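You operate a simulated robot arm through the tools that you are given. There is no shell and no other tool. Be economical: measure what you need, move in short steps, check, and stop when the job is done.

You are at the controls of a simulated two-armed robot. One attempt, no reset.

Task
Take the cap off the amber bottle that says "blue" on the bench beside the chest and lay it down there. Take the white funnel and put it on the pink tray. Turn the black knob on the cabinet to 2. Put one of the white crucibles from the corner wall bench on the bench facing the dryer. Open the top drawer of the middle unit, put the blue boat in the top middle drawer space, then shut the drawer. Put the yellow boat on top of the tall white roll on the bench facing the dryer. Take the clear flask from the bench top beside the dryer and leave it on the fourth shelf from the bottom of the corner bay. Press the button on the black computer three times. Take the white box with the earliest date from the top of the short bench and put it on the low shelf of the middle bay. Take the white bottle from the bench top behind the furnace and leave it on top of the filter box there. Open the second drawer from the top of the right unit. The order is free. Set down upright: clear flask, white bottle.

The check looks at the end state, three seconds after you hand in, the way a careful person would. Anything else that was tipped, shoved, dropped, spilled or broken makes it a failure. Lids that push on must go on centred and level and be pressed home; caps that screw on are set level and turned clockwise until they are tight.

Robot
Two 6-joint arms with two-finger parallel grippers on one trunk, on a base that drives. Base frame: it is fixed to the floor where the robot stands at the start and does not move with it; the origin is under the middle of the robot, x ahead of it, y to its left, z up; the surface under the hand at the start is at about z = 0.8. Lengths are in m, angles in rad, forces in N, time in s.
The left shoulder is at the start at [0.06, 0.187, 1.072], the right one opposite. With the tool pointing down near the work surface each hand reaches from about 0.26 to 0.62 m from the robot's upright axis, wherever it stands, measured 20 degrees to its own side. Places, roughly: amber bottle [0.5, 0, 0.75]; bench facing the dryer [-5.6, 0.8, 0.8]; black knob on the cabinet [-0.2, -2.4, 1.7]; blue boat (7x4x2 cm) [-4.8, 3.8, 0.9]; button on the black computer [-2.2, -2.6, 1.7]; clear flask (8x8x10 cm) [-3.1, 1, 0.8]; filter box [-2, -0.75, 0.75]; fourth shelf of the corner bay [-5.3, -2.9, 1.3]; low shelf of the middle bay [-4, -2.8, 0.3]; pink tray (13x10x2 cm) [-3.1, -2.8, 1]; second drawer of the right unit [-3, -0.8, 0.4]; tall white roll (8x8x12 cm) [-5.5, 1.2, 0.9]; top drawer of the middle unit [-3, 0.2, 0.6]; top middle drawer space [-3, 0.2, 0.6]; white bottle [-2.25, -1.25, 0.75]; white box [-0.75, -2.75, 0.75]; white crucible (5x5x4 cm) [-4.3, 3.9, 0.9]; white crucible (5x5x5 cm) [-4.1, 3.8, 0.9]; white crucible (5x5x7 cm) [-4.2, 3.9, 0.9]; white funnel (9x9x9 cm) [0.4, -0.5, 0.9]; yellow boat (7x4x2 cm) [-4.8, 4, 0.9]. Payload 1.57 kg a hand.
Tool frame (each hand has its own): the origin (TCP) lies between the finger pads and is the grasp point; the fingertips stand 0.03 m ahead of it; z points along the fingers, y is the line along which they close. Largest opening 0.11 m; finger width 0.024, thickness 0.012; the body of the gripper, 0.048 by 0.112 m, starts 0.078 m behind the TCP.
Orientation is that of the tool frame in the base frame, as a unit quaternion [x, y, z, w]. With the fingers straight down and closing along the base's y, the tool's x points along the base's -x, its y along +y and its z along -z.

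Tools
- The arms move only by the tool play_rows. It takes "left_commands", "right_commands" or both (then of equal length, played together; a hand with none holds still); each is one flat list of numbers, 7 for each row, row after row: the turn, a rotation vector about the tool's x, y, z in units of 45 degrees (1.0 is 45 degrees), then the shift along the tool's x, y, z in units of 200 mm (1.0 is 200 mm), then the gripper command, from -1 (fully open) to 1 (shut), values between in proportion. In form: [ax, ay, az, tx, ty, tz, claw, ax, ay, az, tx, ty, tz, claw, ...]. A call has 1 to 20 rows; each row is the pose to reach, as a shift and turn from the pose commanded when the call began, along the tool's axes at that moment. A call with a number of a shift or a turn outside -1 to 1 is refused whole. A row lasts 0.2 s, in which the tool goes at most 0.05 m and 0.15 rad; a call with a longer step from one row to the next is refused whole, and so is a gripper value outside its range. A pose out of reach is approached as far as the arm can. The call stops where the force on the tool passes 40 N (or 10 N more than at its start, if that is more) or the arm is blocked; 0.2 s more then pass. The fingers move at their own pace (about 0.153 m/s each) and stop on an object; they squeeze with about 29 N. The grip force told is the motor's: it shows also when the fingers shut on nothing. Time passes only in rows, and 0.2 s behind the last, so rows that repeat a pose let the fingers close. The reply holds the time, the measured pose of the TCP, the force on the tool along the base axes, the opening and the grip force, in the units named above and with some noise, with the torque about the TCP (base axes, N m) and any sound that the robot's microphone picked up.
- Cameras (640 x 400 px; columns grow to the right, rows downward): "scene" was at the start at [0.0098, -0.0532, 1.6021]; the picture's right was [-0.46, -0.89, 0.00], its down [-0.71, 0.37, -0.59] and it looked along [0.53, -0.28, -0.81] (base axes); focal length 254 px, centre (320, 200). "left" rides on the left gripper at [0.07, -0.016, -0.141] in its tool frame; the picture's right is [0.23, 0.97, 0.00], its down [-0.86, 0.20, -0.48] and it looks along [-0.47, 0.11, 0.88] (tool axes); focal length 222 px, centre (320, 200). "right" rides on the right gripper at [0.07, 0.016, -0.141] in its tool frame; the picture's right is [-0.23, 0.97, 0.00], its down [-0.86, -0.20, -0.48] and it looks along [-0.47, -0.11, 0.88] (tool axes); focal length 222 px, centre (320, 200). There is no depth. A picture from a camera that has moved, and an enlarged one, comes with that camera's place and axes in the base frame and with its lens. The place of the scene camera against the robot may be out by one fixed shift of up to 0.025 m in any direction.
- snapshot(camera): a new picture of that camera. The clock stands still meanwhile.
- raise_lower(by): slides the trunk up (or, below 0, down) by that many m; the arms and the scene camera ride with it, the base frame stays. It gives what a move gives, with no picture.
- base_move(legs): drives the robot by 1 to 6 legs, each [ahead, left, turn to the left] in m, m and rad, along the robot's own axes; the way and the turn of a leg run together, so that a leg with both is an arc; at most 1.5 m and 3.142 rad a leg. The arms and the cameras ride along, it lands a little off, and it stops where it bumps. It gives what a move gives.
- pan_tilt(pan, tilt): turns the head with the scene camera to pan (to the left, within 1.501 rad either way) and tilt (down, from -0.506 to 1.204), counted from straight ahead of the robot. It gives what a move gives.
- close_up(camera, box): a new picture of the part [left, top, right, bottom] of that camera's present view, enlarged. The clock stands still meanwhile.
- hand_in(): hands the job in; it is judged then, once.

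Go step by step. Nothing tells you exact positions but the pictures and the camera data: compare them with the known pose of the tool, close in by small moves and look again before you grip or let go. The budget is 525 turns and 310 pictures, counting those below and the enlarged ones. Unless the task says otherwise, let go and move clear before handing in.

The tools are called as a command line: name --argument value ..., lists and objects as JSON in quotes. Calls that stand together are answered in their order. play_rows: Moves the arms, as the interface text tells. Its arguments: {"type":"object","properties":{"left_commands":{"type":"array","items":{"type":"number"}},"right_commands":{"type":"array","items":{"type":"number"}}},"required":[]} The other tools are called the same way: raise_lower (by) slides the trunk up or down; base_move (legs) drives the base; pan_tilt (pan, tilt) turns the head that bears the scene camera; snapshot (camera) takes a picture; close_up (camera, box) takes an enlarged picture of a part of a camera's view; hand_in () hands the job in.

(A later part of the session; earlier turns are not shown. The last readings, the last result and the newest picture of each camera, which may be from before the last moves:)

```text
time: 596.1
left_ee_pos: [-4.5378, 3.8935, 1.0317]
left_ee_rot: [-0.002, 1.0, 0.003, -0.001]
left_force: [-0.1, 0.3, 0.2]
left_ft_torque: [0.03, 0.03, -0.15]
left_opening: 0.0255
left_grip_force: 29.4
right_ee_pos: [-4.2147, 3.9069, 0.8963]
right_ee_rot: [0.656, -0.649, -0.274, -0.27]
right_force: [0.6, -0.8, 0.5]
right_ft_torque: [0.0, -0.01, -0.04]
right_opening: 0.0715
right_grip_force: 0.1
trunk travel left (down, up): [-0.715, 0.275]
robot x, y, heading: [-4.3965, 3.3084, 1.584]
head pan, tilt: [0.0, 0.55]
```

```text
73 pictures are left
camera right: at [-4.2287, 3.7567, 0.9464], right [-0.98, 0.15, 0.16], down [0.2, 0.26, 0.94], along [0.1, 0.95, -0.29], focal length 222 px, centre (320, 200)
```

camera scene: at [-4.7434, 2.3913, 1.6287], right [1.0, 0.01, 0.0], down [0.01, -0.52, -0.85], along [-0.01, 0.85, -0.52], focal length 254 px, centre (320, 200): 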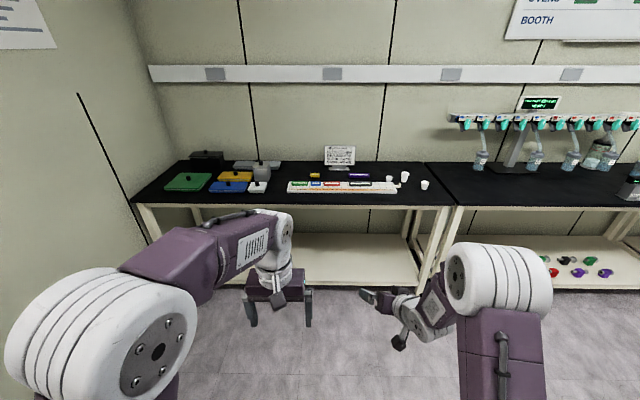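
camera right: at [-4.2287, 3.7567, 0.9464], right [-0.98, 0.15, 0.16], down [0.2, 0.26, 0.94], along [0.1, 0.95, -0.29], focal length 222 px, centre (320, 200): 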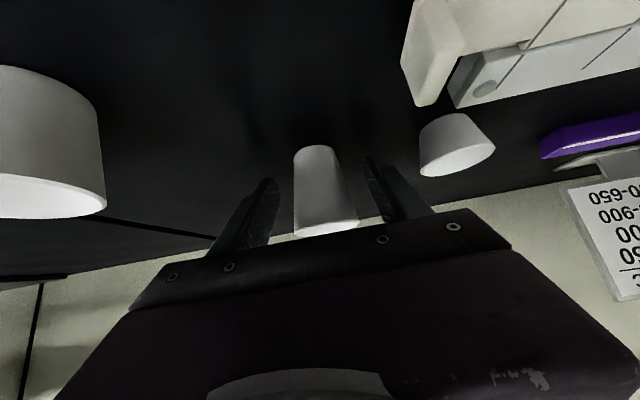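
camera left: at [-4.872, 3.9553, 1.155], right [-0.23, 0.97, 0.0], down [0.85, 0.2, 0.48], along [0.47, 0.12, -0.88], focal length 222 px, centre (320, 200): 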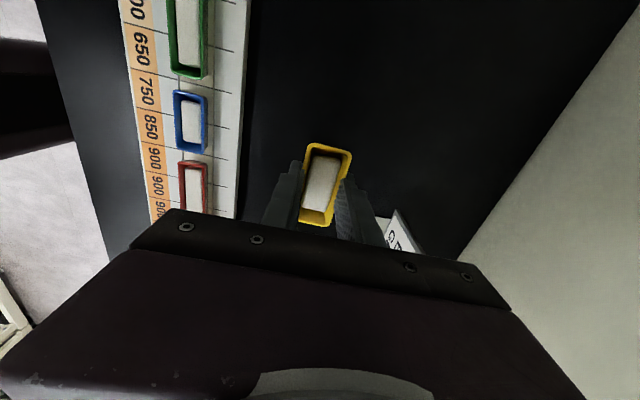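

Centred between the fingers. I close and lift.

play_rows --right_commands '[0, 0, 0, 0, 0, 0, 1, 0, 0, 0, 0, 0, 0, 1, 0, 0, 0, 0, 0, 0, 1, 0, 0, 0, 0, 0, 0, 1]'

raise_lower --by 0.15

snapshot --camera "right"

```text
time: 597.1
left_ee_pos: [-4.5379, 3.8937, 1.0331]
left_ee_rot: [-0.003, 1.0, 0.002, 0.0]
left_force: [-0.3, -1.3, -0.7]
left_ft_torque: [0.03, 0.01, 0.01]
left_opening: 0.0256
left_grip_force: 29.0
right_ee_pos: [-4.2151, 3.9066, 0.8965]
right_ee_rot: [0.656, -0.648, -0.275, -0.271]
right_force: [-0.5, -0.1, 0.0]
right_ft_torque: [0.03, -0.01, 0.01]
right_opening: 0.041
right_grip_force: 28.7
trunk travel left (down, up): [-0.715, 0.275]
robot x, y, heading: [-4.3933, 3.3045, 1.578]
head pan, tilt: [0.0, 0.55]
```

```text
time: 598.8
left_ee_pos: [-4.5376, 3.8925, 1.1821]
left_ee_rot: [-0.002, 1.0, 0.003, 0.0]
left_force: [0.1, -0.4, -0.1]
left_ft_torque: [-0.04, -0.01, 0.02]
left_opening: 0.0257
left_grip_force: 29.0
right_ee_pos: [-4.2149, 3.9073, 1.0462]
right_ee_rot: [0.657, -0.649, -0.274, -0.269]
right_force: [-0.5, -0.5, 0.3]
right_ft_torque: [-0.01, -0.02, 0.0]
right_opening: 0.0411
right_grip_force: 29.2
trunk travel left (down, up): [-0.865, 0.125]
robot x, y, heading: [-4.3941, 3.3064, 1.584]
head pan, tilt: [0.0, 0.55]
```

```text
72 pictures are left
camera right: at [-4.2287, 3.757, 1.0963], right [-0.98, 0.15, 0.16], down [0.2, 0.27, 0.94], along [0.1, 0.95, -0.29], focal length 222 px, centre (320, 200)
```

right: 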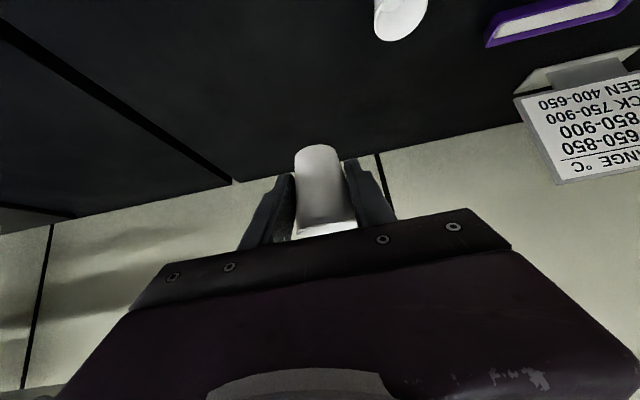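

Crucible held too. I back away, turn west and go to the bench facing the dryer.

base_move --legs '[[-0.9, 0, 0], [0, 0, 1.56], [0.3, 0, 0], [0, 1.0, 0]]'

pan_tilt --pan 0 --tilt 0.6

snapshot --camera "scene"

```text
time: 613.8
left_ee_pos: [-5.2679, 1.2639, 1.1819]
left_ee_rot: [0.709, -0.705, -0.001, 0.003]
left_force: [-0.8, -0.7, -0.3]
left_ft_torque: [0.0, 0.01, 0.03]
left_opening: 0.0304
left_grip_force: 28.6
right_ee_pos: [-5.2807, 1.5874, 1.0458]
right_ee_rot: [0.924, 0.006, -0.383, 0.003]
right_force: [0.3, 0.6, -0.5]
right_ft_torque: [0.03, -0.02, 0.01]
right_opening: 0.0407
right_grip_force: 28.5
trunk travel left (down, up): [-0.865, 0.125]
robot x, y, heading: [-4.6771, 1.4068, -3.133]
head pan, tilt: [0.0, 0.55]
```

```text
time: 614.4
left_ee_pos: [-5.2683, 1.2635, 1.1814]
left_ee_rot: [0.709, -0.705, -0.002, 0.001]
left_force: [-0.2, 0.3, -0.5]
left_ft_torque: [0.0, -0.03, -0.01]
left_opening: 0.0305
left_grip_force: 29.2
right_ee_pos: [-5.2811, 1.5867, 1.0457]
right_ee_rot: [0.923, 0.006, -0.384, 0.003]
right_force: [0.1, -0.5, -0.9]
right_ft_torque: [0.01, -0.01, 0.0]
right_opening: 0.0408
right_grip_force: 28.9
trunk travel left (down, up): [-0.865, 0.125]
robot x, y, heading: [-4.6786, 1.4059, -3.132]
head pan, tilt: [0.0, 0.6]
```

```text
71 pictures are left
camera scene: at [-4.703, 1.3883, 1.7942], right [-0.01, 1.0, 0.0], down [0.56, 0.0, -0.83], along [-0.83, -0.01, -0.56], focal length 254 px, centre (320, 200)
```

scene: 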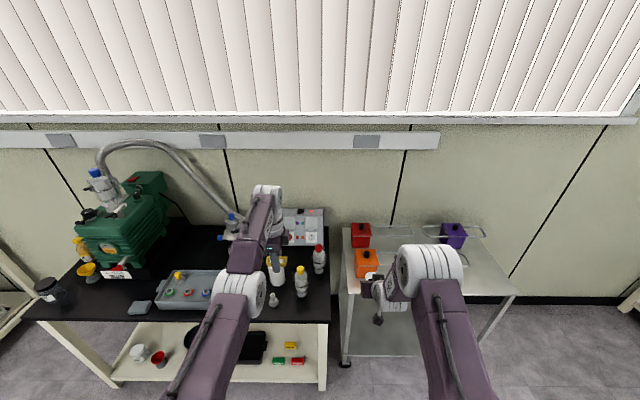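

The boat's grip opening changed slightly; I check it and locate the roll.

snapshot --camera "left"

close_up --camera "scene" --box '[130, 190, 350, 330]'

```text
70 pictures are left
camera left: at [-5.2503, 1.1961, 1.3249], right [-0.97, -0.23, 0.0], down [-0.2, 0.85, 0.48], along [-0.12, 0.46, -0.88], focal length 222 px, centre (320, 200)
```

left: 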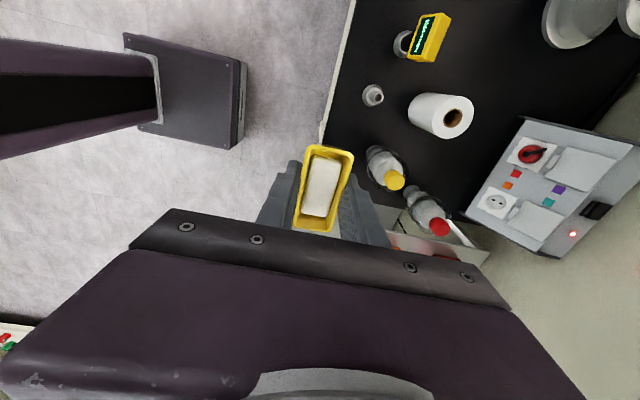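

```text
2.86 times, centred on (240, 260) of scene
camera zoom: at [-4.703, 1.3883, 1.7942], right [-0.01, 1.0, 0.0], down [0.56, 0.0, -0.83], along [-0.83, -0.01, -0.56], focal length 725 px, centre (549, 29)
```

zoom: 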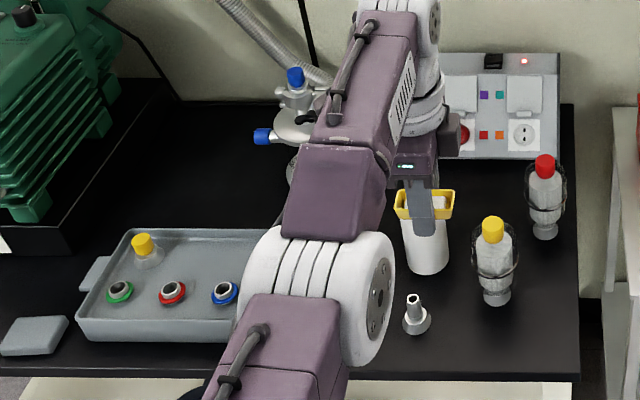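

The boat is fine. I raise the trunk 10 cm, then move forward 0.2 m and left 6.5 cm to bring the boat above the roll.

raise_lower --by 0.1

base_move --legs '[[0.16, 0.067, 0]]'

snapshot --camera "left"

```text
time: 615.7
left_ee_pos: [-5.2674, 1.2642, 1.2833]
left_ee_rot: [0.709, -0.705, -0.001, 0.003]
left_force: [0.5, 0.3, -0.1]
left_ft_torque: [0.0, -0.01, 0.01]
left_opening: 0.0302
left_grip_force: 29.1
right_ee_pos: [-5.2817, 1.5871, 1.1464]
right_ee_rot: [0.923, 0.007, -0.385, 0.005]
right_force: [-0.1, -0.4, 0.4]
right_ft_torque: [0.02, -0.04, -0.01]
right_opening: 0.0405
right_grip_force: 29.1
trunk travel left (down, up): [-0.965, 0.025]
robot x, y, heading: [-4.6792, 1.4118, -3.133]
head pan, tilt: [0.0, 0.6]
```

```text
time: 617.2
left_ee_pos: [-5.4238, 1.1963, 1.2842]
left_ee_rot: [0.71, -0.704, -0.001, 0.003]
left_force: [0.2, -0.7, 0.6]
left_ft_torque: [-0.04, -0.01, 0.03]
left_opening: 0.0302
left_grip_force: 28.9
right_ee_pos: [-5.4374, 1.5192, 1.1476]
right_ee_rot: [0.923, 0.007, -0.386, 0.005]
right_force: [-0.8, 0.4, 0.2]
right_ft_torque: [-0.02, 0.02, 0.01]
right_opening: 0.0404
right_grip_force: 28.8
trunk travel left (down, up): [-0.965, 0.025]
robot x, y, heading: [-4.8396, 1.3407, -3.132]
head pan, tilt: [0.0, 0.6]
```

```text
68 pictures are left
camera left: at [-5.4055, 1.1286, 1.4269], right [-0.97, -0.23, 0.01], down [-0.2, 0.85, 0.48], along [-0.12, 0.46, -0.88], focal length 222 px, centre (320, 200)
```

left: 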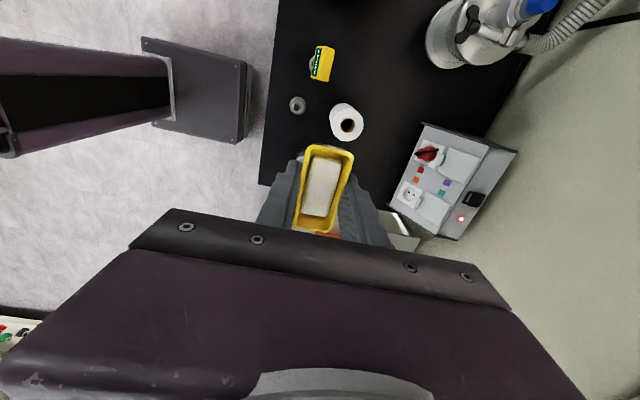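

Roll top centre: [-5.487, 1.197, 0.927]. I raise the right hand (with crucible) so the trunk can be lowered, and centre the boat over the roll.

play_rows --left_commands '[0, 0, 0, -0.01, 0.1, 0, 1, 0, 0, 0, -0.03, 0.2, 0, 1, 0, 0, 0, -0.045, 0.325, 0, 1, 0, 0, 0, -0.045, 0.325, 0, 1, 0, 0, 0, -0.045, 0.325, 0, 1, 0, 0, 0, -0.045, 0.325, 0, 1]' --right_commands '[0, 0, 0, -0.1, 0, -0.17, 1, 0, 0, 0, -0.2, 0, -0.34, 1, 0, 0, 0, -0.3, 0, -0.5, 1, 0, 0, 0, -0.42, 0, -0.68, 1, 0, 0, 0, -0.535, 0, -0.86, 1, 0, 0, 0, -0.535, 0, -0.88, 1]'

snapshot --camera "left"

```text
time: 618.6
left_ee_pos: [-5.4307, 1.1986, 1.2742]
left_ee_rot: [0.71, -0.704, -0.001, 0.003]
left_force: [1.1, -0.5, -0.5]
left_ft_torque: [0.01, 0.02, -0.01]
left_opening: 0.0299
left_grip_force: 29.0
left hand out of reach, approached as far as the arm can: row 1, 2, 3, 4, 5, 6
right_ee_pos: [-5.3908, 1.519, 1.3464]
right_ee_rot: [0.923, 0.007, -0.385, 0.004]
right_force: [-1.0, 0.1, -0.1]
right_ft_torque: [0.01, -0.04, 0.01]
right_opening: 0.0408
right_grip_force: 29.1
trunk travel left (down, up): [-0.965, 0.025]
robot x, y, heading: [-4.8394, 1.3396, -3.131]
head pan, tilt: [0.0, 0.6]
```

```text
67 pictures are left
camera left: at [-5.413, 1.1304, 1.4172], right [-0.97, -0.23, 0.01], down [-0.2, 0.85, 0.48], along [-0.12, 0.46, -0.88], focal length 222 px, centre (320, 200)
```

left: 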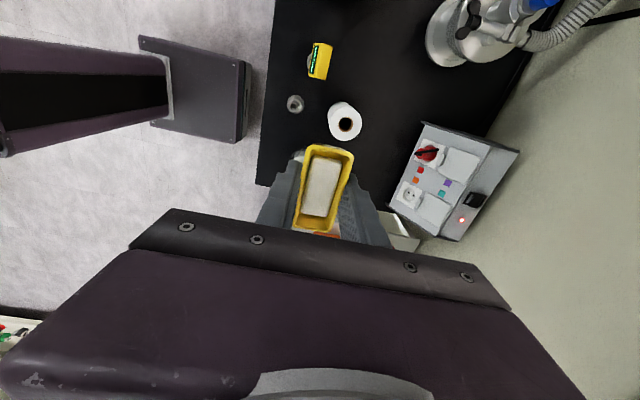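

base_move --legs '[[0.058, -0.006, 0]]'

raise_lower --by -0.25

snapshot --camera "left"

```text
time: 619.6
left_ee_pos: [-5.4762, 1.2016, 1.2804]
left_ee_rot: [0.71, -0.704, -0.005, 0.005]
left_force: [1.3, -0.5, -0.2]
left_ft_torque: [0.03, 0.11, 0.02]
left_opening: 0.0304
left_grip_force: 29.4
right_ee_pos: [-5.438, 1.523, 1.3515]
right_ee_rot: [0.921, 0.008, -0.389, 0.004]
right_force: [0.2, -0.4, -0.4]
right_ft_torque: [0.0, 0.0, 0.01]
right_opening: 0.0405
right_grip_force: 28.9
trunk travel left (down, up): [-0.965, 0.025]
robot x, y, heading: [-4.8961, 1.3453, -3.127]
head pan, tilt: [0.0, 0.6]
```

```text
time: 622.1
left_ee_pos: [-5.4871, 1.2034, 1.0245]
left_ee_rot: [0.71, -0.704, -0.003, 0.001]
left_force: [0.1, 0.1, -0.5]
left_ft_torque: [0.02, 0.0, 0.0]
left_opening: 0.03
left_grip_force: 28.9
right_ee_pos: [-5.4494, 1.5241, 1.0948]
right_ee_rot: [0.923, 0.008, -0.384, 0.005]
right_force: [0.8, 0.1, -0.9]
right_ft_torque: [-0.05, -0.04, -0.03]
right_opening: 0.0403
right_grip_force: 29.1
trunk travel left (down, up): [-0.715, 0.275]
robot x, y, heading: [-4.8973, 1.3468, -3.129]
head pan, tilt: [0.0, 0.6]
```

```text
66 pictures are left
camera left: at [-5.4712, 1.1353, 1.1672], right [-0.97, -0.23, 0.0], down [-0.2, 0.85, 0.48], along [-0.12, 0.46, -0.88], focal length 222 px, centre (320, 200)
```

left: 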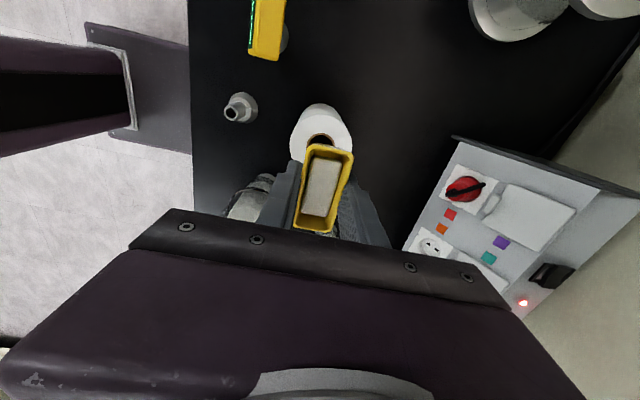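

Well centred over the roll. I lower gently until contact.

play_rows --left_commands '[0, 0, 0, 0, 0, 0.12, 1, 0, 0, 0, 0, 0, 0.24, 1, 0, 0, 0, 0, 0, 0.28, 1, 0, 0, 0, 0, 0, 0.3, 1, 0, 0, 0, 0, 0, 0.315, 1, 0, 0, 0, 0, 0, 0.33, 1, 0, 0, 0, 0, 0, 0.345, 1, 0, 0, 0, 0, 0, 0.36, 1]'

close_up --camera "left" --box '[220, 80, 420, 240]'

```text
time: 623.9
left_ee_pos: [-5.4884, 1.2032, 0.9534]
left_ee_rot: [0.709, -0.705, -0.001, 0.002]
left_force: [0.4, -1.2, -0.4]
left_ft_torque: [-0.03, -0.01, -0.01]
left_opening: 0.0298
left_grip_force: 29.3
right_ee_pos: [-5.4504, 1.5241, 1.0965]
right_ee_rot: [0.924, 0.006, -0.383, 0.004]
right_force: [0.3, 0.1, -0.4]
right_ft_torque: [-0.01, 0.03, 0.0]
right_opening: 0.0404
right_grip_force: 29.1
trunk travel left (down, up): [-0.715, 0.275]
robot x, y, heading: [-4.8953, 1.3412, -3.13]
head pan, tilt: [0.0, 0.6]
```

```text
2.50 times, centred on (320, 160) of left
camera zoom: at [-5.4715, 1.135, 1.0952], right [-0.97, -0.23, 0.01], down [-0.2, 0.85, 0.48], along [-0.12, 0.46, -0.88], focal length 555 px, centre (320, 300)
```

zoom: 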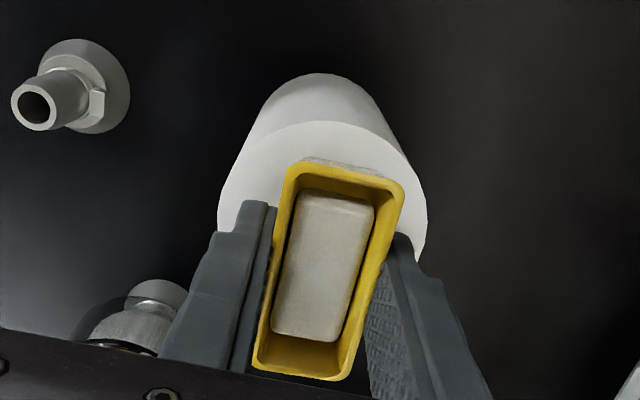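

The boat should move ~9 mm toward -y to be centred. I adjust and continue down.

play_rows --left_commands '[0, 0, 0, 0.045, 0, 0, 1, 0, 0, 0, 0.045, 0, 0.015, 1, 0, 0, 0, 0.045, 0, 0.03, 1, 0, 0, 0, 0.045, 0, 0.045, 1, 0, 0, 0, 0.045, 0, 0.06, 1, 0, 0, 0, 0.045, 0, 0.075, 1, 0, 0, 0, 0.045, 0, 0.09, 1, 0, 0, 0, 0.045, 0, 0.105, 1]'

close_up --camera "left" --box '[220, 80, 420, 240]'

```text
time: 625.1
left_ee_pos: [-5.4908, 1.1946, 0.9498]
left_ee_rot: [0.71, -0.704, -0.006, 0.008]
left_force: [8.1, -0.5, 25.2]
left_ft_torque: [0.04, -0.75, -0.01]
left_opening: 0.0303
left_grip_force: 29.3
right_ee_pos: [-5.4477, 1.5235, 1.0967]
right_ee_rot: [0.923, 0.006, -0.385, 0.003]
right_force: [0.5, -0.6, -0.7]
right_ft_torque: [0.03, -0.05, -0.01]
right_opening: 0.0407
right_grip_force: 29.4
trunk travel left (down, up): [-0.715, 0.275]
robot x, y, heading: [-4.897, 1.3458, -3.131]
head pan, tilt: [0.0, 0.6]
stopped in row 5 (left hand): the force on the tool passed its limit at 43 N (the readings are from after the stop); the commanded pose is now the measured one
```

```text
2.50 times, centred on (320, 160) of left
camera zoom: at [-5.4706, 1.1264, 1.0927], right [-0.97, -0.23, 0.02], down [-0.2, 0.85, 0.48], along [-0.13, 0.46, -0.88], focal length 555 px, centre (320, 300)
```

zoom: 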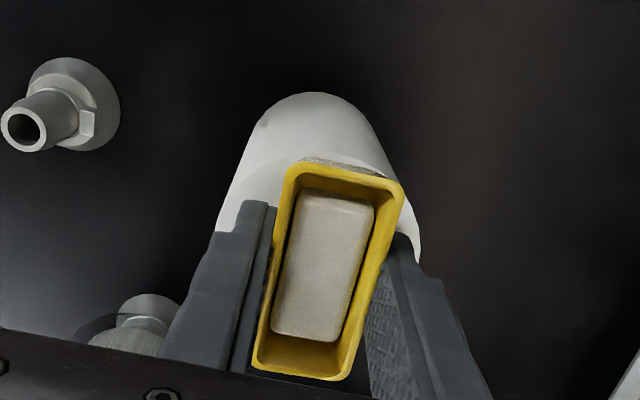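

Contact; the boat is centred within ~3 mm on the roll. I ease up slightly and release.

play_rows --left_commands '[0, 0, 0, 0, 0, -0.008, 1, 0, 0, 0, 0, 0, -0.008, 0.3, 0, 0, 0, 0, 0, -0.008, 0.1, 0, 0, 0, 0, 0, -0.008, 0.1, 0, 0, 0, 0, 0, -0.1, 0.1, 0, 0, 0, 0, 0, -0.3, 0.1, 0, 0, 0, 0, 0, -0.5, 0.1, 0, 0, 0, 0, 0, -0.5, 0.1]'

snapshot --camera "left"

```text
time: 626.9
left_ee_pos: [-5.4861, 1.1927, 1.0457]
left_ee_rot: [0.71, -0.704, -0.005, 0.004]
left_force: [-0.1, 0.1, 0.9]
left_ft_torque: [0.01, -0.03, -0.02]
left_opening: 0.0494
left_grip_force: 0.1
left hand out of reach, approached as far as the arm can: row 7, 8
right_ee_pos: [-5.4512, 1.5232, 1.0958]
right_ee_rot: [0.923, 0.007, -0.384, 0.005]
right_force: [1.0, 0.2, -1.0]
right_ft_torque: [0.0, 0.0, -0.01]
right_opening: 0.0407
right_grip_force: 29.0
trunk travel left (down, up): [-0.715, 0.275]
robot x, y, heading: [-4.896, 1.3484, -3.13]
head pan, tilt: [0.0, 0.6]
```

```text
63 pictures are left
camera left: at [-5.4678, 1.1253, 1.1882], right [-0.97, -0.23, 0.01], down [-0.2, 0.85, 0.48], along [-0.12, 0.46, -0.88], focal length 222 px, centre (320, 200)
```

left: 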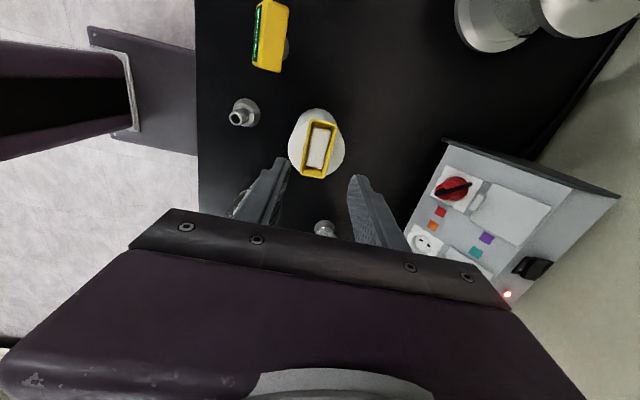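

Yellow boat rests on the roll. For the crucible I choose the free spot at about [-5.56, 1.07]; I raise the trunk and sidestep.

raise_lower --by 0.15

base_move --legs '[[-0.05, 0, 0], [0, 0.45, 0]]'

snapshot --camera "right"

close_up --camera "scene" --box '[230, 150, 470, 310]'

```text
time: 628.6
left_ee_pos: [-5.4872, 1.1937, 1.1951]
left_ee_rot: [0.709, -0.705, -0.004, 0.004]
left_force: [0.1, -0.4, -0.1]
left_ft_torque: [0.01, 0.02, -0.02]
left_opening: 0.0496
left_grip_force: 0.1
right_ee_pos: [-5.4492, 1.5236, 1.2454]
right_ee_rot: [0.924, 0.007, -0.383, 0.004]
right_force: [0.4, -0.2, -0.3]
right_ft_torque: [0.0, -0.02, 0.0]
right_opening: 0.0404
right_grip_force: 29.3
trunk travel left (down, up): [-0.865, 0.125]
robot x, y, heading: [-4.8974, 1.3432, -3.127]
head pan, tilt: [0.0, 0.6]
```

```text
time: 631.9
left_ee_pos: [-5.4319, 0.7469, 1.1956]
left_ee_rot: [0.709, -0.705, -0.005, 0.006]
left_force: [0.2, -0.2, 0.2]
left_ft_torque: [0.0, 0.01, -0.02]
left_opening: 0.0496
left_grip_force: 0.0
right_ee_pos: [-5.3955, 1.0761, 1.2459]
right_ee_rot: [0.923, 0.007, -0.384, 0.006]
right_force: [0.2, -1.2, -0.7]
right_ft_torque: [0.02, -0.03, 0.02]
right_opening: 0.0402
right_grip_force: 29.5
trunk travel left (down, up): [-0.865, 0.125]
robot x, y, heading: [-4.843, 0.8936, -3.132]
head pan, tilt: [0.0, 0.6]
```

```text
62 pictures are left
camera right: at [-5.2446, 1.0632, 1.2963], right [-0.15, -0.98, 0.16], down [-0.27, 0.2, 0.94], along [-0.95, 0.09, -0.29], focal length 222 px, centre (320, 200)
```

right: 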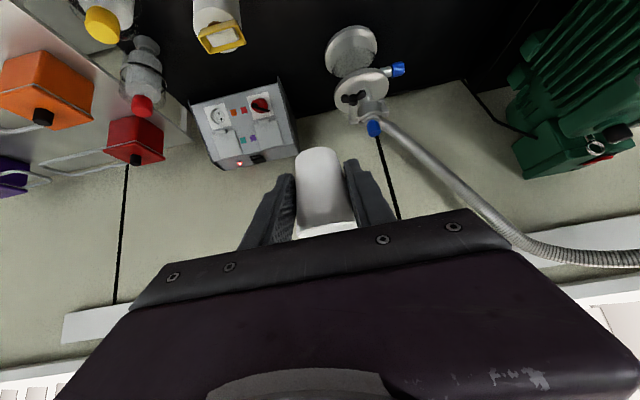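

```text
2.50 times, centred on (350, 230) of scene
camera zoom: at [-4.8655, 0.8787, 1.7942], right [-0.01, 1.0, 0.0], down [0.56, 0.0, -0.83], along [-0.82, -0.01, -0.56], focal length 634 px, centre (245, 125)
```

zoom: 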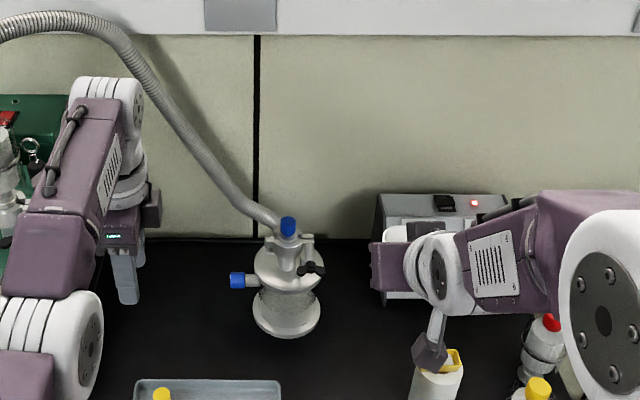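

I retract the left hand, advance 9 cm and lower the trunk.

play_rows --left_commands '[0, 0, 0, 0, -0.15, -0.1, 0, 0, 0, 0, 0, -0.3, -0.2, 0, 0, 0, 0, 0, -0.45, -0.35, 0, 0, 0, 0, 0, -0.6, -0.5, 0, 0, 0, 0, 0, -0.75, -0.65, 0, 0, 0, 0, 0, -0.9, -0.75, 0, 0, 0, 0, 0, -0.9, -0.75, 0]'

base_move --legs '[[0.1, 0.006, 0]]'

raise_lower --by -0.25

snapshot --camera "right"

```text
time: 633.5
left_ee_pos: [-5.3771, 0.763, 1.3432]
left_ee_rot: [0.709, -0.705, -0.005, 0.006]
left_force: [-0.3, -0.6, 0.3]
left_ft_torque: [0.0, 0.02, -0.02]
left_opening: 0.0549
left_grip_force: 0.1
left hand out of reach, approached as far as the arm can: row 1, 2, 3, 4, 5, 6, 7
right_ee_pos: [-5.394, 1.0765, 1.2457]
right_ee_rot: [0.923, 0.007, -0.385, 0.005]
right_force: [0.7, 0.0, -0.8]
right_ft_torque: [0.02, -0.02, -0.01]
right_opening: 0.0403
right_grip_force: 28.6
trunk travel left (down, up): [-0.865, 0.125]
robot x, y, heading: [-4.8432, 0.8957, -3.135]
head pan, tilt: [0.0, 0.6]
```

```text
time: 634.6
left_ee_pos: [-5.4738, 0.7556, 1.3456]
left_ee_rot: [0.709, -0.705, -0.006, 0.007]
left_force: [0.2, -0.3, 0.7]
left_ft_torque: [0.0, 0.02, 0.0]
left_opening: 0.0549
left_grip_force: 0.0
right_ee_pos: [-5.4904, 1.0704, 1.2472]
right_ee_rot: [0.922, 0.007, -0.387, 0.005]
right_force: [1.1, 0.4, -0.5]
right_ft_torque: [0.0, 0.04, 0.02]
right_opening: 0.0404
right_grip_force: 28.9
trunk travel left (down, up): [-0.865, 0.125]
robot x, y, heading: [-4.9412, 0.8847, -3.128]
head pan, tilt: [0.0, 0.6]
```

```text
time: 637.2
left_ee_pos: [-5.4788, 0.7557, 1.0918]
left_ee_rot: [0.709, -0.705, -0.006, 0.007]
left_force: [0.1, 0.8, -1.6]
left_ft_torque: [0.03, 0.0, -0.04]
left_opening: 0.0551
left_grip_force: 0.0
right_ee_pos: [-5.496, 1.0694, 0.996]
right_ee_rot: [0.923, 0.007, -0.385, 0.004]
right_force: [0.2, -0.7, -1.2]
right_ft_torque: [0.01, -0.02, 0.0]
right_opening: 0.04
right_grip_force: 29.5
trunk travel left (down, up): [-0.615, 0.375]
robot x, y, heading: [-4.9413, 0.8859, -3.13]
head pan, tilt: [0.0, 0.6]
```

```text
60 pictures are left
camera right: at [-5.3444, 1.0548, 1.0466], right [-0.15, -0.98, 0.16], down [-0.27, 0.2, 0.94], along [-0.95, 0.09, -0.29], focal length 222 px, centre (320, 200)
```

right: 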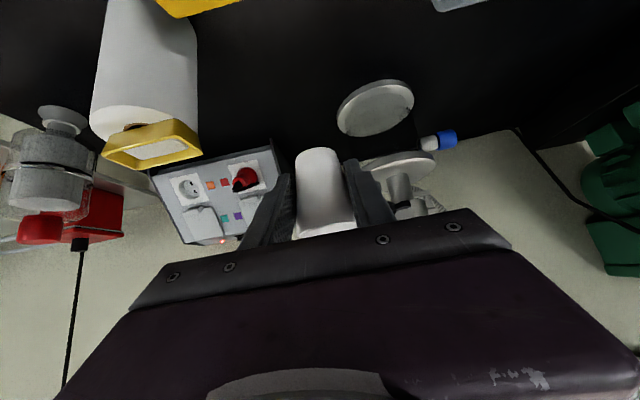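

The spot between roll and vessel is clear. I descend toward it and creep to contact.

play_rows --right_commands '[0, 0, 0, 0.06, -0.01, 0.14, 1, 0, 0, 0, 0.12, -0.02, 0.28, 1, 0, 0, 0, 0.18, -0.03, 0.42, 1, 0, 0, 0, 0.24, -0.03, 0.56, 1, 0, 0, 0, 0.26, -0.03, 0.65, 1, 0, 0, 0, 0.275, -0.03, 0.7, 1, 0, 0, 0, 0.285, -0.03, 0.72, 1, 0, 0, 0, 0.3, -0.03, 0.74, 1, 0, 0, 0, 0.315, -0.03, 0.755, 1, 0, 0, 0, 0.33, -0.03, 0.77, 1, 0, 0, 0, 0.345, -0.03, 0.785, 1, 0, 0, 0, 0.36, -0.03, 0.8, 1]'

snapshot --camera "right"

```text
time: 639.8
left_ee_pos: [-5.4781, 0.7549, 1.0925]
left_ee_rot: [0.709, -0.705, -0.005, 0.006]
left_force: [0.5, -0.6, -0.9]
left_ft_torque: [0.02, -0.01, -0.02]
left_opening: 0.0551
left_grip_force: 0.1
right_ee_pos: [-5.558, 1.0737, 0.8346]
right_ee_rot: [0.922, 0.006, -0.387, 0.003]
right_force: [0.4, 0.4, 8.4]
right_ft_torque: [-0.11, 0.1, 0.01]
right_opening: 0.0405
right_grip_force: 28.5
trunk travel left (down, up): [-0.615, 0.375]
robot x, y, heading: [-4.9391, 0.8868, -3.131]
head pan, tilt: [0.0, 0.6]
```

```text
59 pictures are left
camera right: at [-5.4077, 1.0591, 0.8842], right [-0.15, -0.98, 0.16], down [-0.26, 0.2, 0.95], along [-0.95, 0.09, -0.28], focal length 222 px, centre (320, 200)
```

right: 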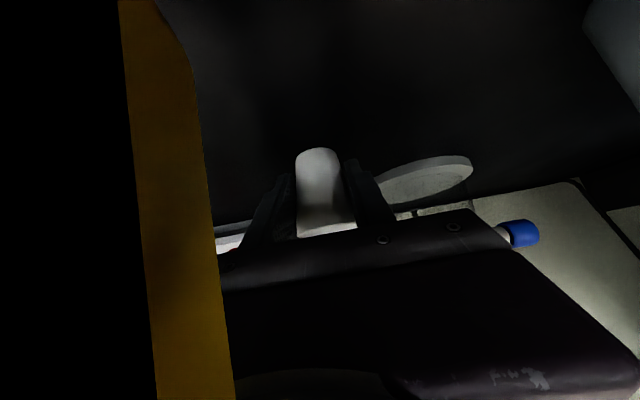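

Contact with the bench. The yellow meter is very near the camera, so I open only slightly and lift straight up.

play_rows --right_commands '[0, 0, 0, 0, 0, 0, 0.15, 0, 0, 0, 0, 0, 0, 0.05, 0, 0, 0, 0, 0, 0, 0.05, 0, 0, 0, -0.09, 0, -0.09, 0.05, 0, 0, 0, -0.2, 0, -0.2, 0.05, 0, 0, 0, -0.36, 0, -0.36, 0.05, 0, 0, 0, -0.5, 0, -0.5, 0.05, 0, 0, 0, -0.5, 0, -0.5, 0.05]'

raise_lower --by 0.15

base_move --legs '[[-0.3, 0, 0]]'

close_up --camera "scene" --box '[240, 150, 480, 310]'

```text
time: 641.6
left_ee_pos: [-5.4785, 0.755, 1.0933]
left_ee_rot: [0.709, -0.705, -0.005, 0.006]
left_force: [0.6, -1.0, -0.4]
left_ft_torque: [0.0, 0.0, -0.02]
left_opening: 0.0551
left_grip_force: 0.1
right_ee_pos: [-5.5579, 1.0749, 0.9741]
right_ee_rot: [0.923, 0.006, -0.384, 0.003]
right_force: [0.2, 0.2, 0.4]
right_ft_torque: [0.0, 0.01, -0.03]
right_opening: 0.0521
right_grip_force: 0.2
trunk travel left (down, up): [-0.615, 0.375]
robot x, y, heading: [-4.9383, 0.8899, -3.134]
head pan, tilt: [0.0, 0.6]
```

```text
time: 643.4
left_ee_pos: [-5.4797, 0.756, 1.243]
left_ee_rot: [0.709, -0.705, -0.005, 0.006]
left_force: [-0.5, 0.5, -0.4]
left_ft_torque: [0.03, -0.01, 0.0]
left_opening: 0.055
left_grip_force: 0.1
right_ee_pos: [-5.5582, 1.075, 1.1223]
right_ee_rot: [0.923, 0.006, -0.384, 0.004]
right_force: [0.6, -0.1, 0.5]
right_ft_torque: [0.03, -0.01, -0.01]
right_opening: 0.0521
right_grip_force: 0.1
trunk travel left (down, up): [-0.765, 0.225]
robot x, y, heading: [-4.9392, 0.8901, -3.137]
head pan, tilt: [0.0, 0.6]
```

```text
time: 645.4
left_ee_pos: [-5.1801, 0.7578, 1.2423]
left_ee_rot: [0.709, -0.705, -0.005, 0.005]
left_force: [-0.1, 0.7, 0.3]
left_ft_torque: [-0.05, -0.02, 0.0]
left_opening: 0.0549
left_grip_force: 0.2
right_ee_pos: [-5.2587, 1.0769, 1.1236]
right_ee_rot: [0.923, 0.006, -0.385, 0.003]
right_force: [-0.3, 0.0, -0.5]
right_ft_torque: [-0.01, 0.01, 0.02]
right_opening: 0.0522
right_grip_force: 0.0
trunk travel left (down, up): [-0.765, 0.225]
robot x, y, heading: [-4.6386, 0.8917, -3.131]
head pan, tilt: [0.0, 0.6]
```

```text
2.50 times, centred on (360, 230) of scene
camera zoom: at [-4.6667, 0.8724, 1.6942], right [-0.01, 1.0, 0.0], down [0.57, 0.01, -0.82], along [-0.82, -0.01, -0.57], focal length 634 px, centre (220, 125)
```

zoom: 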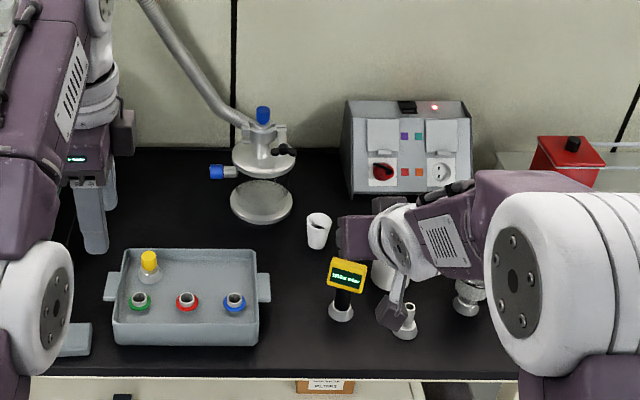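

The crucible stands upright on the bench. Now I return north for the blue boat.

base_move --legs '[[0, 0, -1.57], [1.4, 0, 0], [0.92, 0, 0]]'

snapshot --camera "left"

```text
time: 660.7
left_ee_pos: [-4.7699, 3.7697, 1.2435]
left_ee_rot: [0.005, 1.0, 0.008, 0.0]
left_force: [0.4, -0.3, -0.5]
left_ft_torque: [0.01, 0.0, 0.01]
left_opening: 0.0551
left_grip_force: 0.1
right_ee_pos: [-4.4501, 3.8448, 1.1234]
right_ee_rot: [-0.652, 0.653, 0.272, 0.272]
right_force: [-0.2, 0.6, -0.5]
right_ft_torque: [0.01, -0.04, 0.02]
right_opening: 0.0526
right_grip_force: 0.0
trunk travel left (down, up): [-0.765, 0.225]
robot x, y, heading: [-4.6482, 3.2316, 1.561]
head pan, tilt: [0.0, 0.6]
```

```text
57 pictures are left
camera left: at [-4.8405, 3.7541, 1.3855], right [-0.22, 0.98, 0.02], down [0.86, 0.18, 0.48], along [0.47, 0.12, -0.88], focal length 222 px, centre (320, 200)
```

left: 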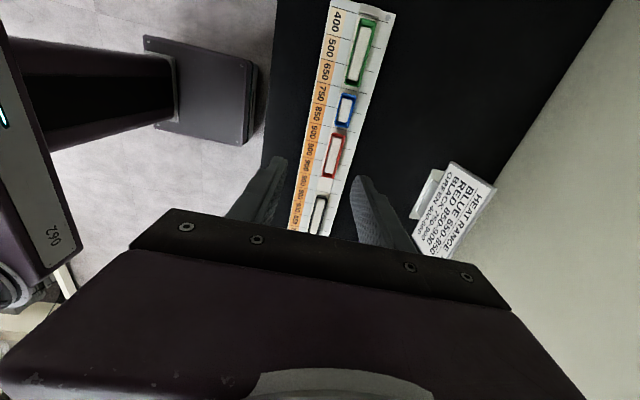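

Blue boat: [-4.795, 3.826, 0.886], ruler rotated about -7°. I close in above it with the matching yaw.

base_move --legs '[[0.05, 0, 0.015]]'

play_rows --left_commands '[0, 0, 0.03, 0.03, 0.01, 0.2, -0.1, 0, 0, 0.06, 0.06, 0.02, 0.4, -0.1, 0, 0, 0.09, 0.09, 0.03, 0.6, -0.1, 0, 0, 0.12, 0.125, 0.03, 0.8, -0.1, 0, 0, 0.149, 0.125, 0.03, 1.0, -0.1, 0, 0, 0.149, 0.125, 0.03, 1.0, -0.1]'

snapshot --camera "left"

```text
time: 661.6
left_ee_pos: [-4.7785, 3.8115, 1.246]
left_ee_rot: [-0.003, 1.0, 0.01, 0.0]
left_force: [-0.3, -0.4, 0.0]
left_ft_torque: [0.09, 0.0, 0.01]
left_opening: 0.0549
left_grip_force: 0.0
right_ee_pos: [-4.4594, 3.8924, 1.1276]
right_ee_rot: [0.657, -0.647, -0.277, -0.272]
right_force: [0.3, -1.1, 0.5]
right_ft_torque: [0.01, 0.01, 0.0]
right_opening: 0.0523
right_grip_force: 0.0
trunk travel left (down, up): [-0.765, 0.225]
robot x, y, heading: [-4.6444, 3.2803, 1.582]
head pan, tilt: [0.0, 0.6]
```

```text
time: 663.0
left_ee_pos: [-4.806, 3.8196, 1.2072]
left_ee_rot: [0.054, 0.998, -0.026, 0.0]
left_force: [0.1, 0.2, 0.0]
left_ft_torque: [0.0, 0.0, 0.0]
left_opening: 0.0604
left_grip_force: 0.1
left hand out of reach, approached as far as the arm can: row 1, 2, 3, 4, 5, 6
right_ee_pos: [-4.4596, 3.8984, 1.1233]
right_ee_rot: [0.657, -0.648, -0.274, -0.27]
right_force: [0.0, 0.3, -0.4]
right_ft_torque: [0.03, 0.03, 0.02]
right_opening: 0.0523
right_grip_force: 0.1
trunk travel left (down, up): [-0.765, 0.225]
robot x, y, heading: [-4.644, 3.2801, 1.578]
head pan, tilt: [0.0, 0.6]
```

```text
56 pictures are left
camera left: at [-4.8767, 3.8212, 1.3504], right [-0.12, 0.99, -0.05], down [0.87, 0.13, 0.47], along [0.47, 0.01, -0.88], focal length 222 px, centre (320, 200)
```

left: 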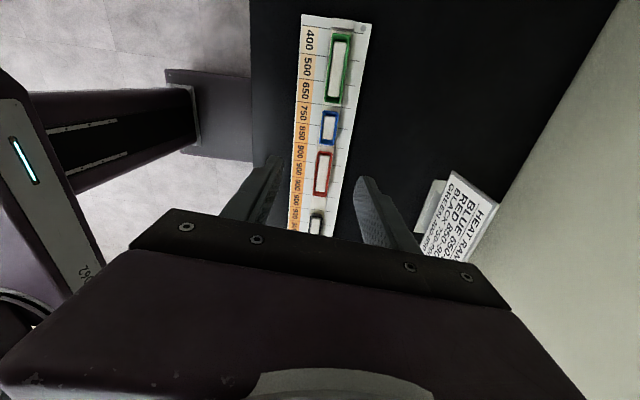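

The left arm won't go down by itself here; I retract the right hand upward and use the trunk to lower.

play_rows --right_commands '[0, 0, 0, -0.03, 0, -0.2, 0, 0, 0, 0, -0.06, 0, -0.4, 0, 0, 0, 0, -0.09, 0, -0.6, 0, 0, 0, 0, -0.12, 0, -0.8, 0, 0, 0, 0, -0.15, 0, -1.0, 0, 0, 0, 0, -0.15, 0, -1.0, 0]'

raise_lower --by -0.2

snapshot --camera "left"

```text
time: 664.5
left_ee_pos: [-4.8084, 3.8185, 1.2086]
left_ee_rot: [0.053, 0.998, -0.026, 0.0]
left_force: [0.2, -0.6, -0.2]
left_ft_torque: [0.02, -0.02, 0.0]
left_opening: 0.0605
left_grip_force: 0.0
right_ee_pos: [-4.4589, 3.7752, 1.2867]
right_ee_rot: [0.658, -0.648, -0.274, -0.269]
right_force: [-0.7, -0.8, 1.8]
right_ft_torque: [-0.01, -0.04, -0.03]
right_opening: 0.0552
right_grip_force: 0.1
right hand out of reach, approached as far as the arm can: row 1, 2, 3, 4, 5
trunk travel left (down, up): [-0.765, 0.225]
robot x, y, heading: [-4.6463, 3.2806, 1.578]
head pan, tilt: [0.0, 0.6]
```

```text
time: 666.6
left_ee_pos: [-4.8059, 3.8202, 1.0086]
left_ee_rot: [0.054, 0.998, -0.026, 0.0]
left_force: [0.0, -0.2, 0.1]
left_ft_torque: [0.04, 0.0, 0.02]
left_opening: 0.0604
left_grip_force: 0.1
right_ee_pos: [-4.4585, 3.7762, 1.0851]
right_ee_rot: [0.657, -0.648, -0.275, -0.27]
right_force: [-0.2, 0.4, 0.1]
right_ft_torque: [0.0, -0.02, 0.0]
right_opening: 0.0547
right_grip_force: 0.0
trunk travel left (down, up): [-0.565, 0.425]
robot x, y, heading: [-4.6453, 3.2816, 1.581]
head pan, tilt: [0.0, 0.6]
```

```text
55 pictures are left
camera left: at [-4.8766, 3.8199, 1.1512], right [-0.12, 0.99, -0.05], down [0.87, 0.13, 0.47], along [0.47, 0.01, -0.88], focal length 222 px, centre (320, 200)
```

left: 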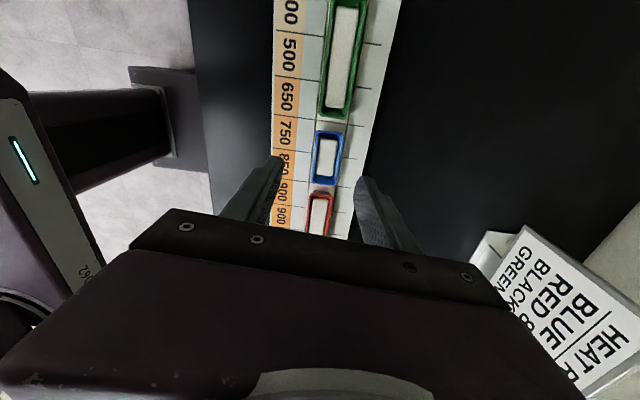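

play_rows --left_commands '[-0.03, 0, 0, -0.03, 0.01, 0.05, -0.1, -0.066, 0, 0, -0.06, 0.02, 0.15, -0.1, -0.066, 0, 0, -0.06, 0.02, 0.25, -0.1, -0.066, 0, 0, -0.06, 0.02, 0.25, -0.1]'

snapshot --camera "left"

```text
time: 667.6
left_ee_pos: [-4.7944, 3.8199, 1.029]
left_ee_rot: [0.055, 0.998, -0.005, 0.001]
left_force: [0.0, 0.5, 0.0]
left_ft_torque: [-0.01, 0.0, -0.01]
left_opening: 0.0606
left_grip_force: 0.1
left hand out of reach, approached as far as the arm can: row 1, 2, 3, 4
right_ee_pos: [-4.4578, 3.777, 1.0864]
right_ee_rot: [0.656, -0.648, -0.275, -0.27]
right_force: [-0.1, -0.1, -0.3]
right_ft_torque: [0.0, -0.03, 0.03]
right_opening: 0.0549
right_grip_force: 0.1
trunk travel left (down, up): [-0.565, 0.425]
robot x, y, heading: [-4.6467, 3.282, 1.581]
head pan, tilt: [0.0, 0.6]
```

```text
54 pictures are left
camera left: at [-4.8661, 3.814, 1.1712], right [-0.12, 0.99, -0.01], down [0.87, 0.11, 0.48], along [0.48, 0.05, -0.88], focal length 222 px, centre (320, 200)
```

left: 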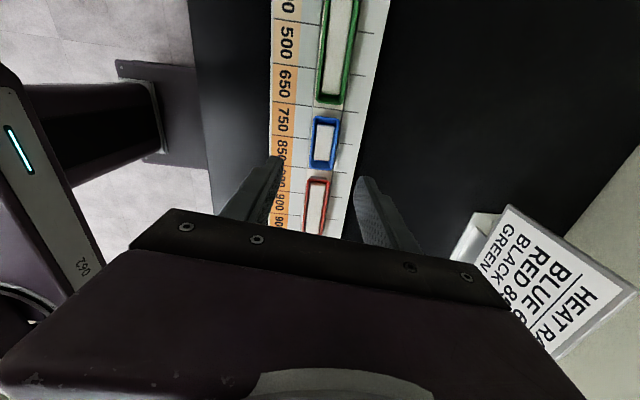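

Aligned over the blue boat. I lower the trunk 12 cm.

raise_lower --by -0.118

close_up --camera "left" --box '[220, 80, 420, 240]'

```text
time: 669.1
left_ee_pos: [-4.7942, 3.8188, 0.9105]
left_ee_rot: [0.053, 0.999, -0.005, 0.001]
left_force: [0.1, -0.7, 0.2]
left_ft_torque: [0.01, 0.04, 0.02]
left_opening: 0.0608
left_grip_force: 0.1
right_ee_pos: [-4.4583, 3.777, 0.9684]
right_ee_rot: [0.656, -0.648, -0.275, -0.271]
right_force: [-0.4, 0.4, -0.5]
right_ft_torque: [-0.04, 0.01, -0.01]
right_opening: 0.0551
right_grip_force: 0.0
trunk travel left (down, up): [-0.447, 0.543]
robot x, y, heading: [-4.6457, 3.28, 1.586]
head pan, tilt: [0.0, 0.6]
```

```text
2.50 times, centred on (320, 160) of left
camera zoom: at [-4.8662, 3.8139, 1.0533], right [-0.12, 0.99, -0.01], down [0.87, 0.11, 0.48], along [0.48, 0.05, -0.88], focal length 555 px, centre (320, 300)
```

zoom: 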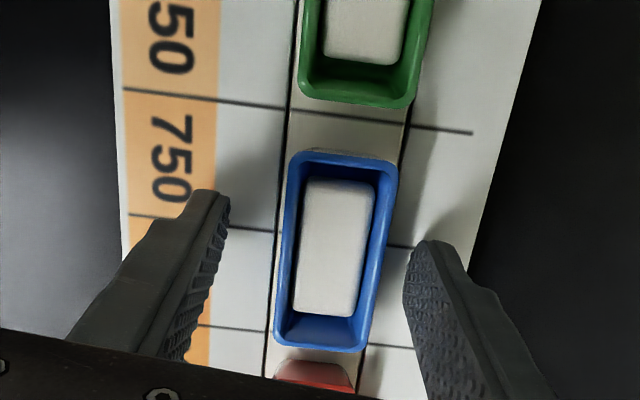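

Boat between the fingers; I shift 5 mm in y, lower 7 mm and close.

raise_lower --by -0.007

play_rows --left_commands '[0, 0, 0, 0, 0.02, 0, -0.1, 0, 0, 0, 0, 0.03, 0, -0.1, 0, 0, 0, 0, 0.03, 0, 0.5, 0, 0, 0, 0, 0.03, 0, 1, 0, 0, 0, 0, 0.03, 0, 1, 0, 0, 0, 0, 0.03, 0, 1]'

close_up --camera "left" --box '[220, 80, 420, 240]'

```text
time: 669.7
left_ee_pos: [-4.7956, 3.8198, 0.9061]
left_ee_rot: [0.054, 0.999, 0.0, 0.0]
left_force: [-2.5, 2.0, 21.5]
left_ft_torque: [0.78, 0.01, -0.14]
left_opening: 0.0618
left_grip_force: 1.0
right_ee_pos: [-4.4592, 3.7744, 0.9622]
right_ee_rot: [0.657, -0.648, -0.275, -0.27]
right_force: [-0.1, 0.3, -0.8]
right_ft_torque: [-0.01, -0.01, 0.01]
right_opening: 0.055
right_grip_force: 0.1
trunk travel left (down, up): [-0.44, 0.55]
robot x, y, heading: [-4.645, 3.2804, 1.581]
head pan, tilt: [0.0, 0.6]
```

```text
time: 671.1
left_ee_pos: [-4.7929, 3.8206, 0.9072]
left_ee_rot: [0.054, 0.999, -0.002, 0.0]
left_force: [-0.1, 5.9, 38.2]
left_ft_torque: [0.36, -0.22, 0.07]
left_opening: 0.0258
left_grip_force: 29.0
right_ee_pos: [-4.4568, 3.7737, 0.962]
right_ee_rot: [0.657, -0.647, -0.277, -0.271]
right_force: [0.3, 0.0, 0.4]
right_ft_torque: [0.01, 0.01, 0.03]
right_opening: 0.055
right_grip_force: 0.0
trunk travel left (down, up): [-0.44, 0.55]
robot x, y, heading: [-4.6423, 3.2819, 1.579]
head pan, tilt: [0.0, 0.6]
```

```text
2.50 times, centred on (320, 160) of left
camera zoom: at [-4.8644, 3.8139, 1.0492], right [-0.12, 0.99, 0.0], down [0.87, 0.11, 0.48], along [0.47, 0.06, -0.88], focal length 555 px, centre (320, 300)
```

zoom: 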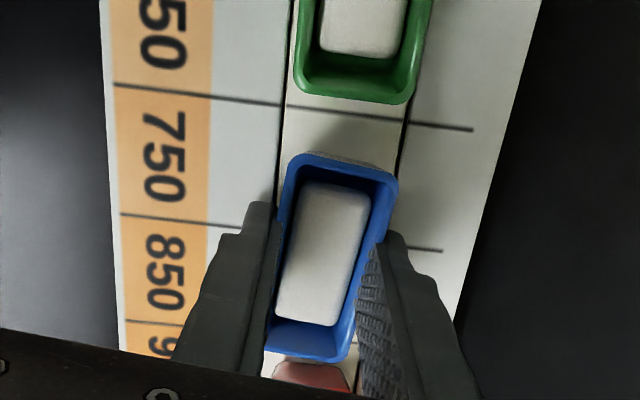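

Gripped. I lift with the trunk and check that the ruler and neighbours stayed in place.

raise_lower --by 0.15

snapshot --camera "left"

```text
time: 672.8
left_ee_pos: [-4.7944, 3.8228, 1.0533]
left_ee_rot: [0.055, 0.998, -0.005, 0.001]
left_force: [-0.6, -0.2, -1.8]
left_ft_torque: [0.01, 0.0, 0.0]
left_opening: 0.0255
left_grip_force: 29.2
right_ee_pos: [-4.4579, 3.7781, 1.1116]
right_ee_rot: [0.657, -0.648, -0.275, -0.271]
right_force: [0.1, 0.3, -0.5]
right_ft_torque: [0.01, -0.02, 0.02]
right_opening: 0.0549
right_grip_force: 0.0
trunk travel left (down, up): [-0.59, 0.4]
robot x, y, heading: [-4.6501, 3.2753, 1.584]
head pan, tilt: [0.0, 0.6]
```

```text
51 pictures are left
camera left: at [-4.8657, 3.8176, 1.1958], right [-0.12, 0.99, -0.01], down [0.87, 0.11, 0.48], along [0.48, 0.05, -0.88], focal length 222 px, centre (320, 200)
```

left: 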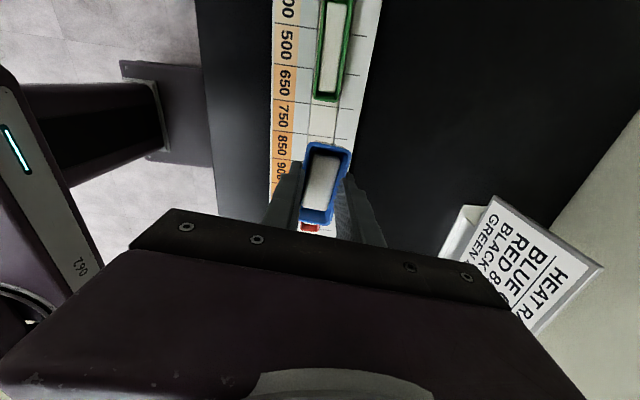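

Blue boat held level. I drive to the middle unit, approaching from the north facing south, to stay clear of the chair.

base_move --legs '[[-1.1, 0, 0], [0, 0, -3.135], [0, 0.97, 0], [0.95, 0, 0]]'

pan_tilt --pan 0.2 --tilt 0.75

snapshot --camera "scene"

```text
time: 695.0
left_ee_pos: [-3.4883, 0.7116, 1.0532]
left_ee_rot: [0.999, -0.047, 0.0, -0.005]
left_force: [-1.0, -0.2, -0.3]
left_ft_torque: [0.02, -0.01, -0.02]
left_opening: 0.0256
left_grip_force: 29.4
right_ee_pos: [-3.8247, 0.7538, 1.1107]
right_ee_rot: [0.644, 0.661, -0.268, 0.276]
right_force: [0.4, -0.3, -0.6]
right_ft_torque: [0.01, 0.03, 0.0]
right_opening: 0.0552
right_grip_force: 0.1
trunk travel left (down, up): [-0.59, 0.4]
robot x, y, heading: [-3.6441, 1.2535, -1.546]
head pan, tilt: [0.0, 0.6]
```

```text
time: 695.7
left_ee_pos: [-3.4891, 0.7131, 1.0528]
left_ee_rot: [0.999, -0.046, -0.001, -0.005]
left_force: [0.2, -0.3, -1.5]
left_ft_torque: [0.01, 0.0, -0.01]
left_opening: 0.0304
left_grip_force: 28.6
right_ee_pos: [-3.8252, 0.7528, 1.1102]
right_ee_rot: [0.643, 0.662, -0.267, 0.277]
right_force: [0.2, 0.5, 0.2]
right_ft_torque: [0.01, 0.01, 0.02]
right_opening: 0.0551
right_grip_force: 0.1
trunk travel left (down, up): [-0.59, 0.4]
robot x, y, heading: [-3.6439, 1.2523, -1.548]
head pan, tilt: [0.201, 0.75]
```

```text
50 pictures are left
camera scene: at [-3.6236, 1.2119, 1.5064], right [-0.97, -0.22, 0.0], down [-0.15, 0.66, -0.73], along [0.16, -0.71, -0.68], focal length 254 px, centre (320, 200)
```

scene: 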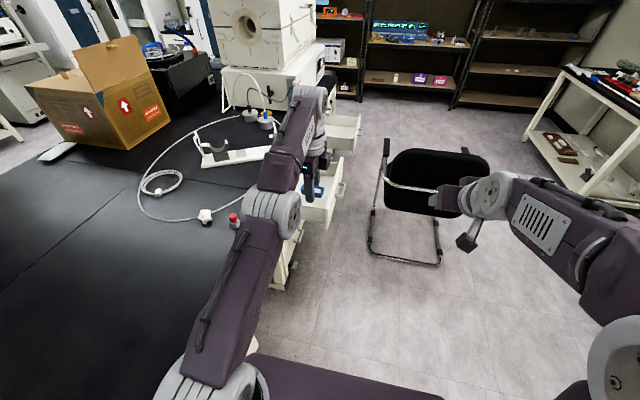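

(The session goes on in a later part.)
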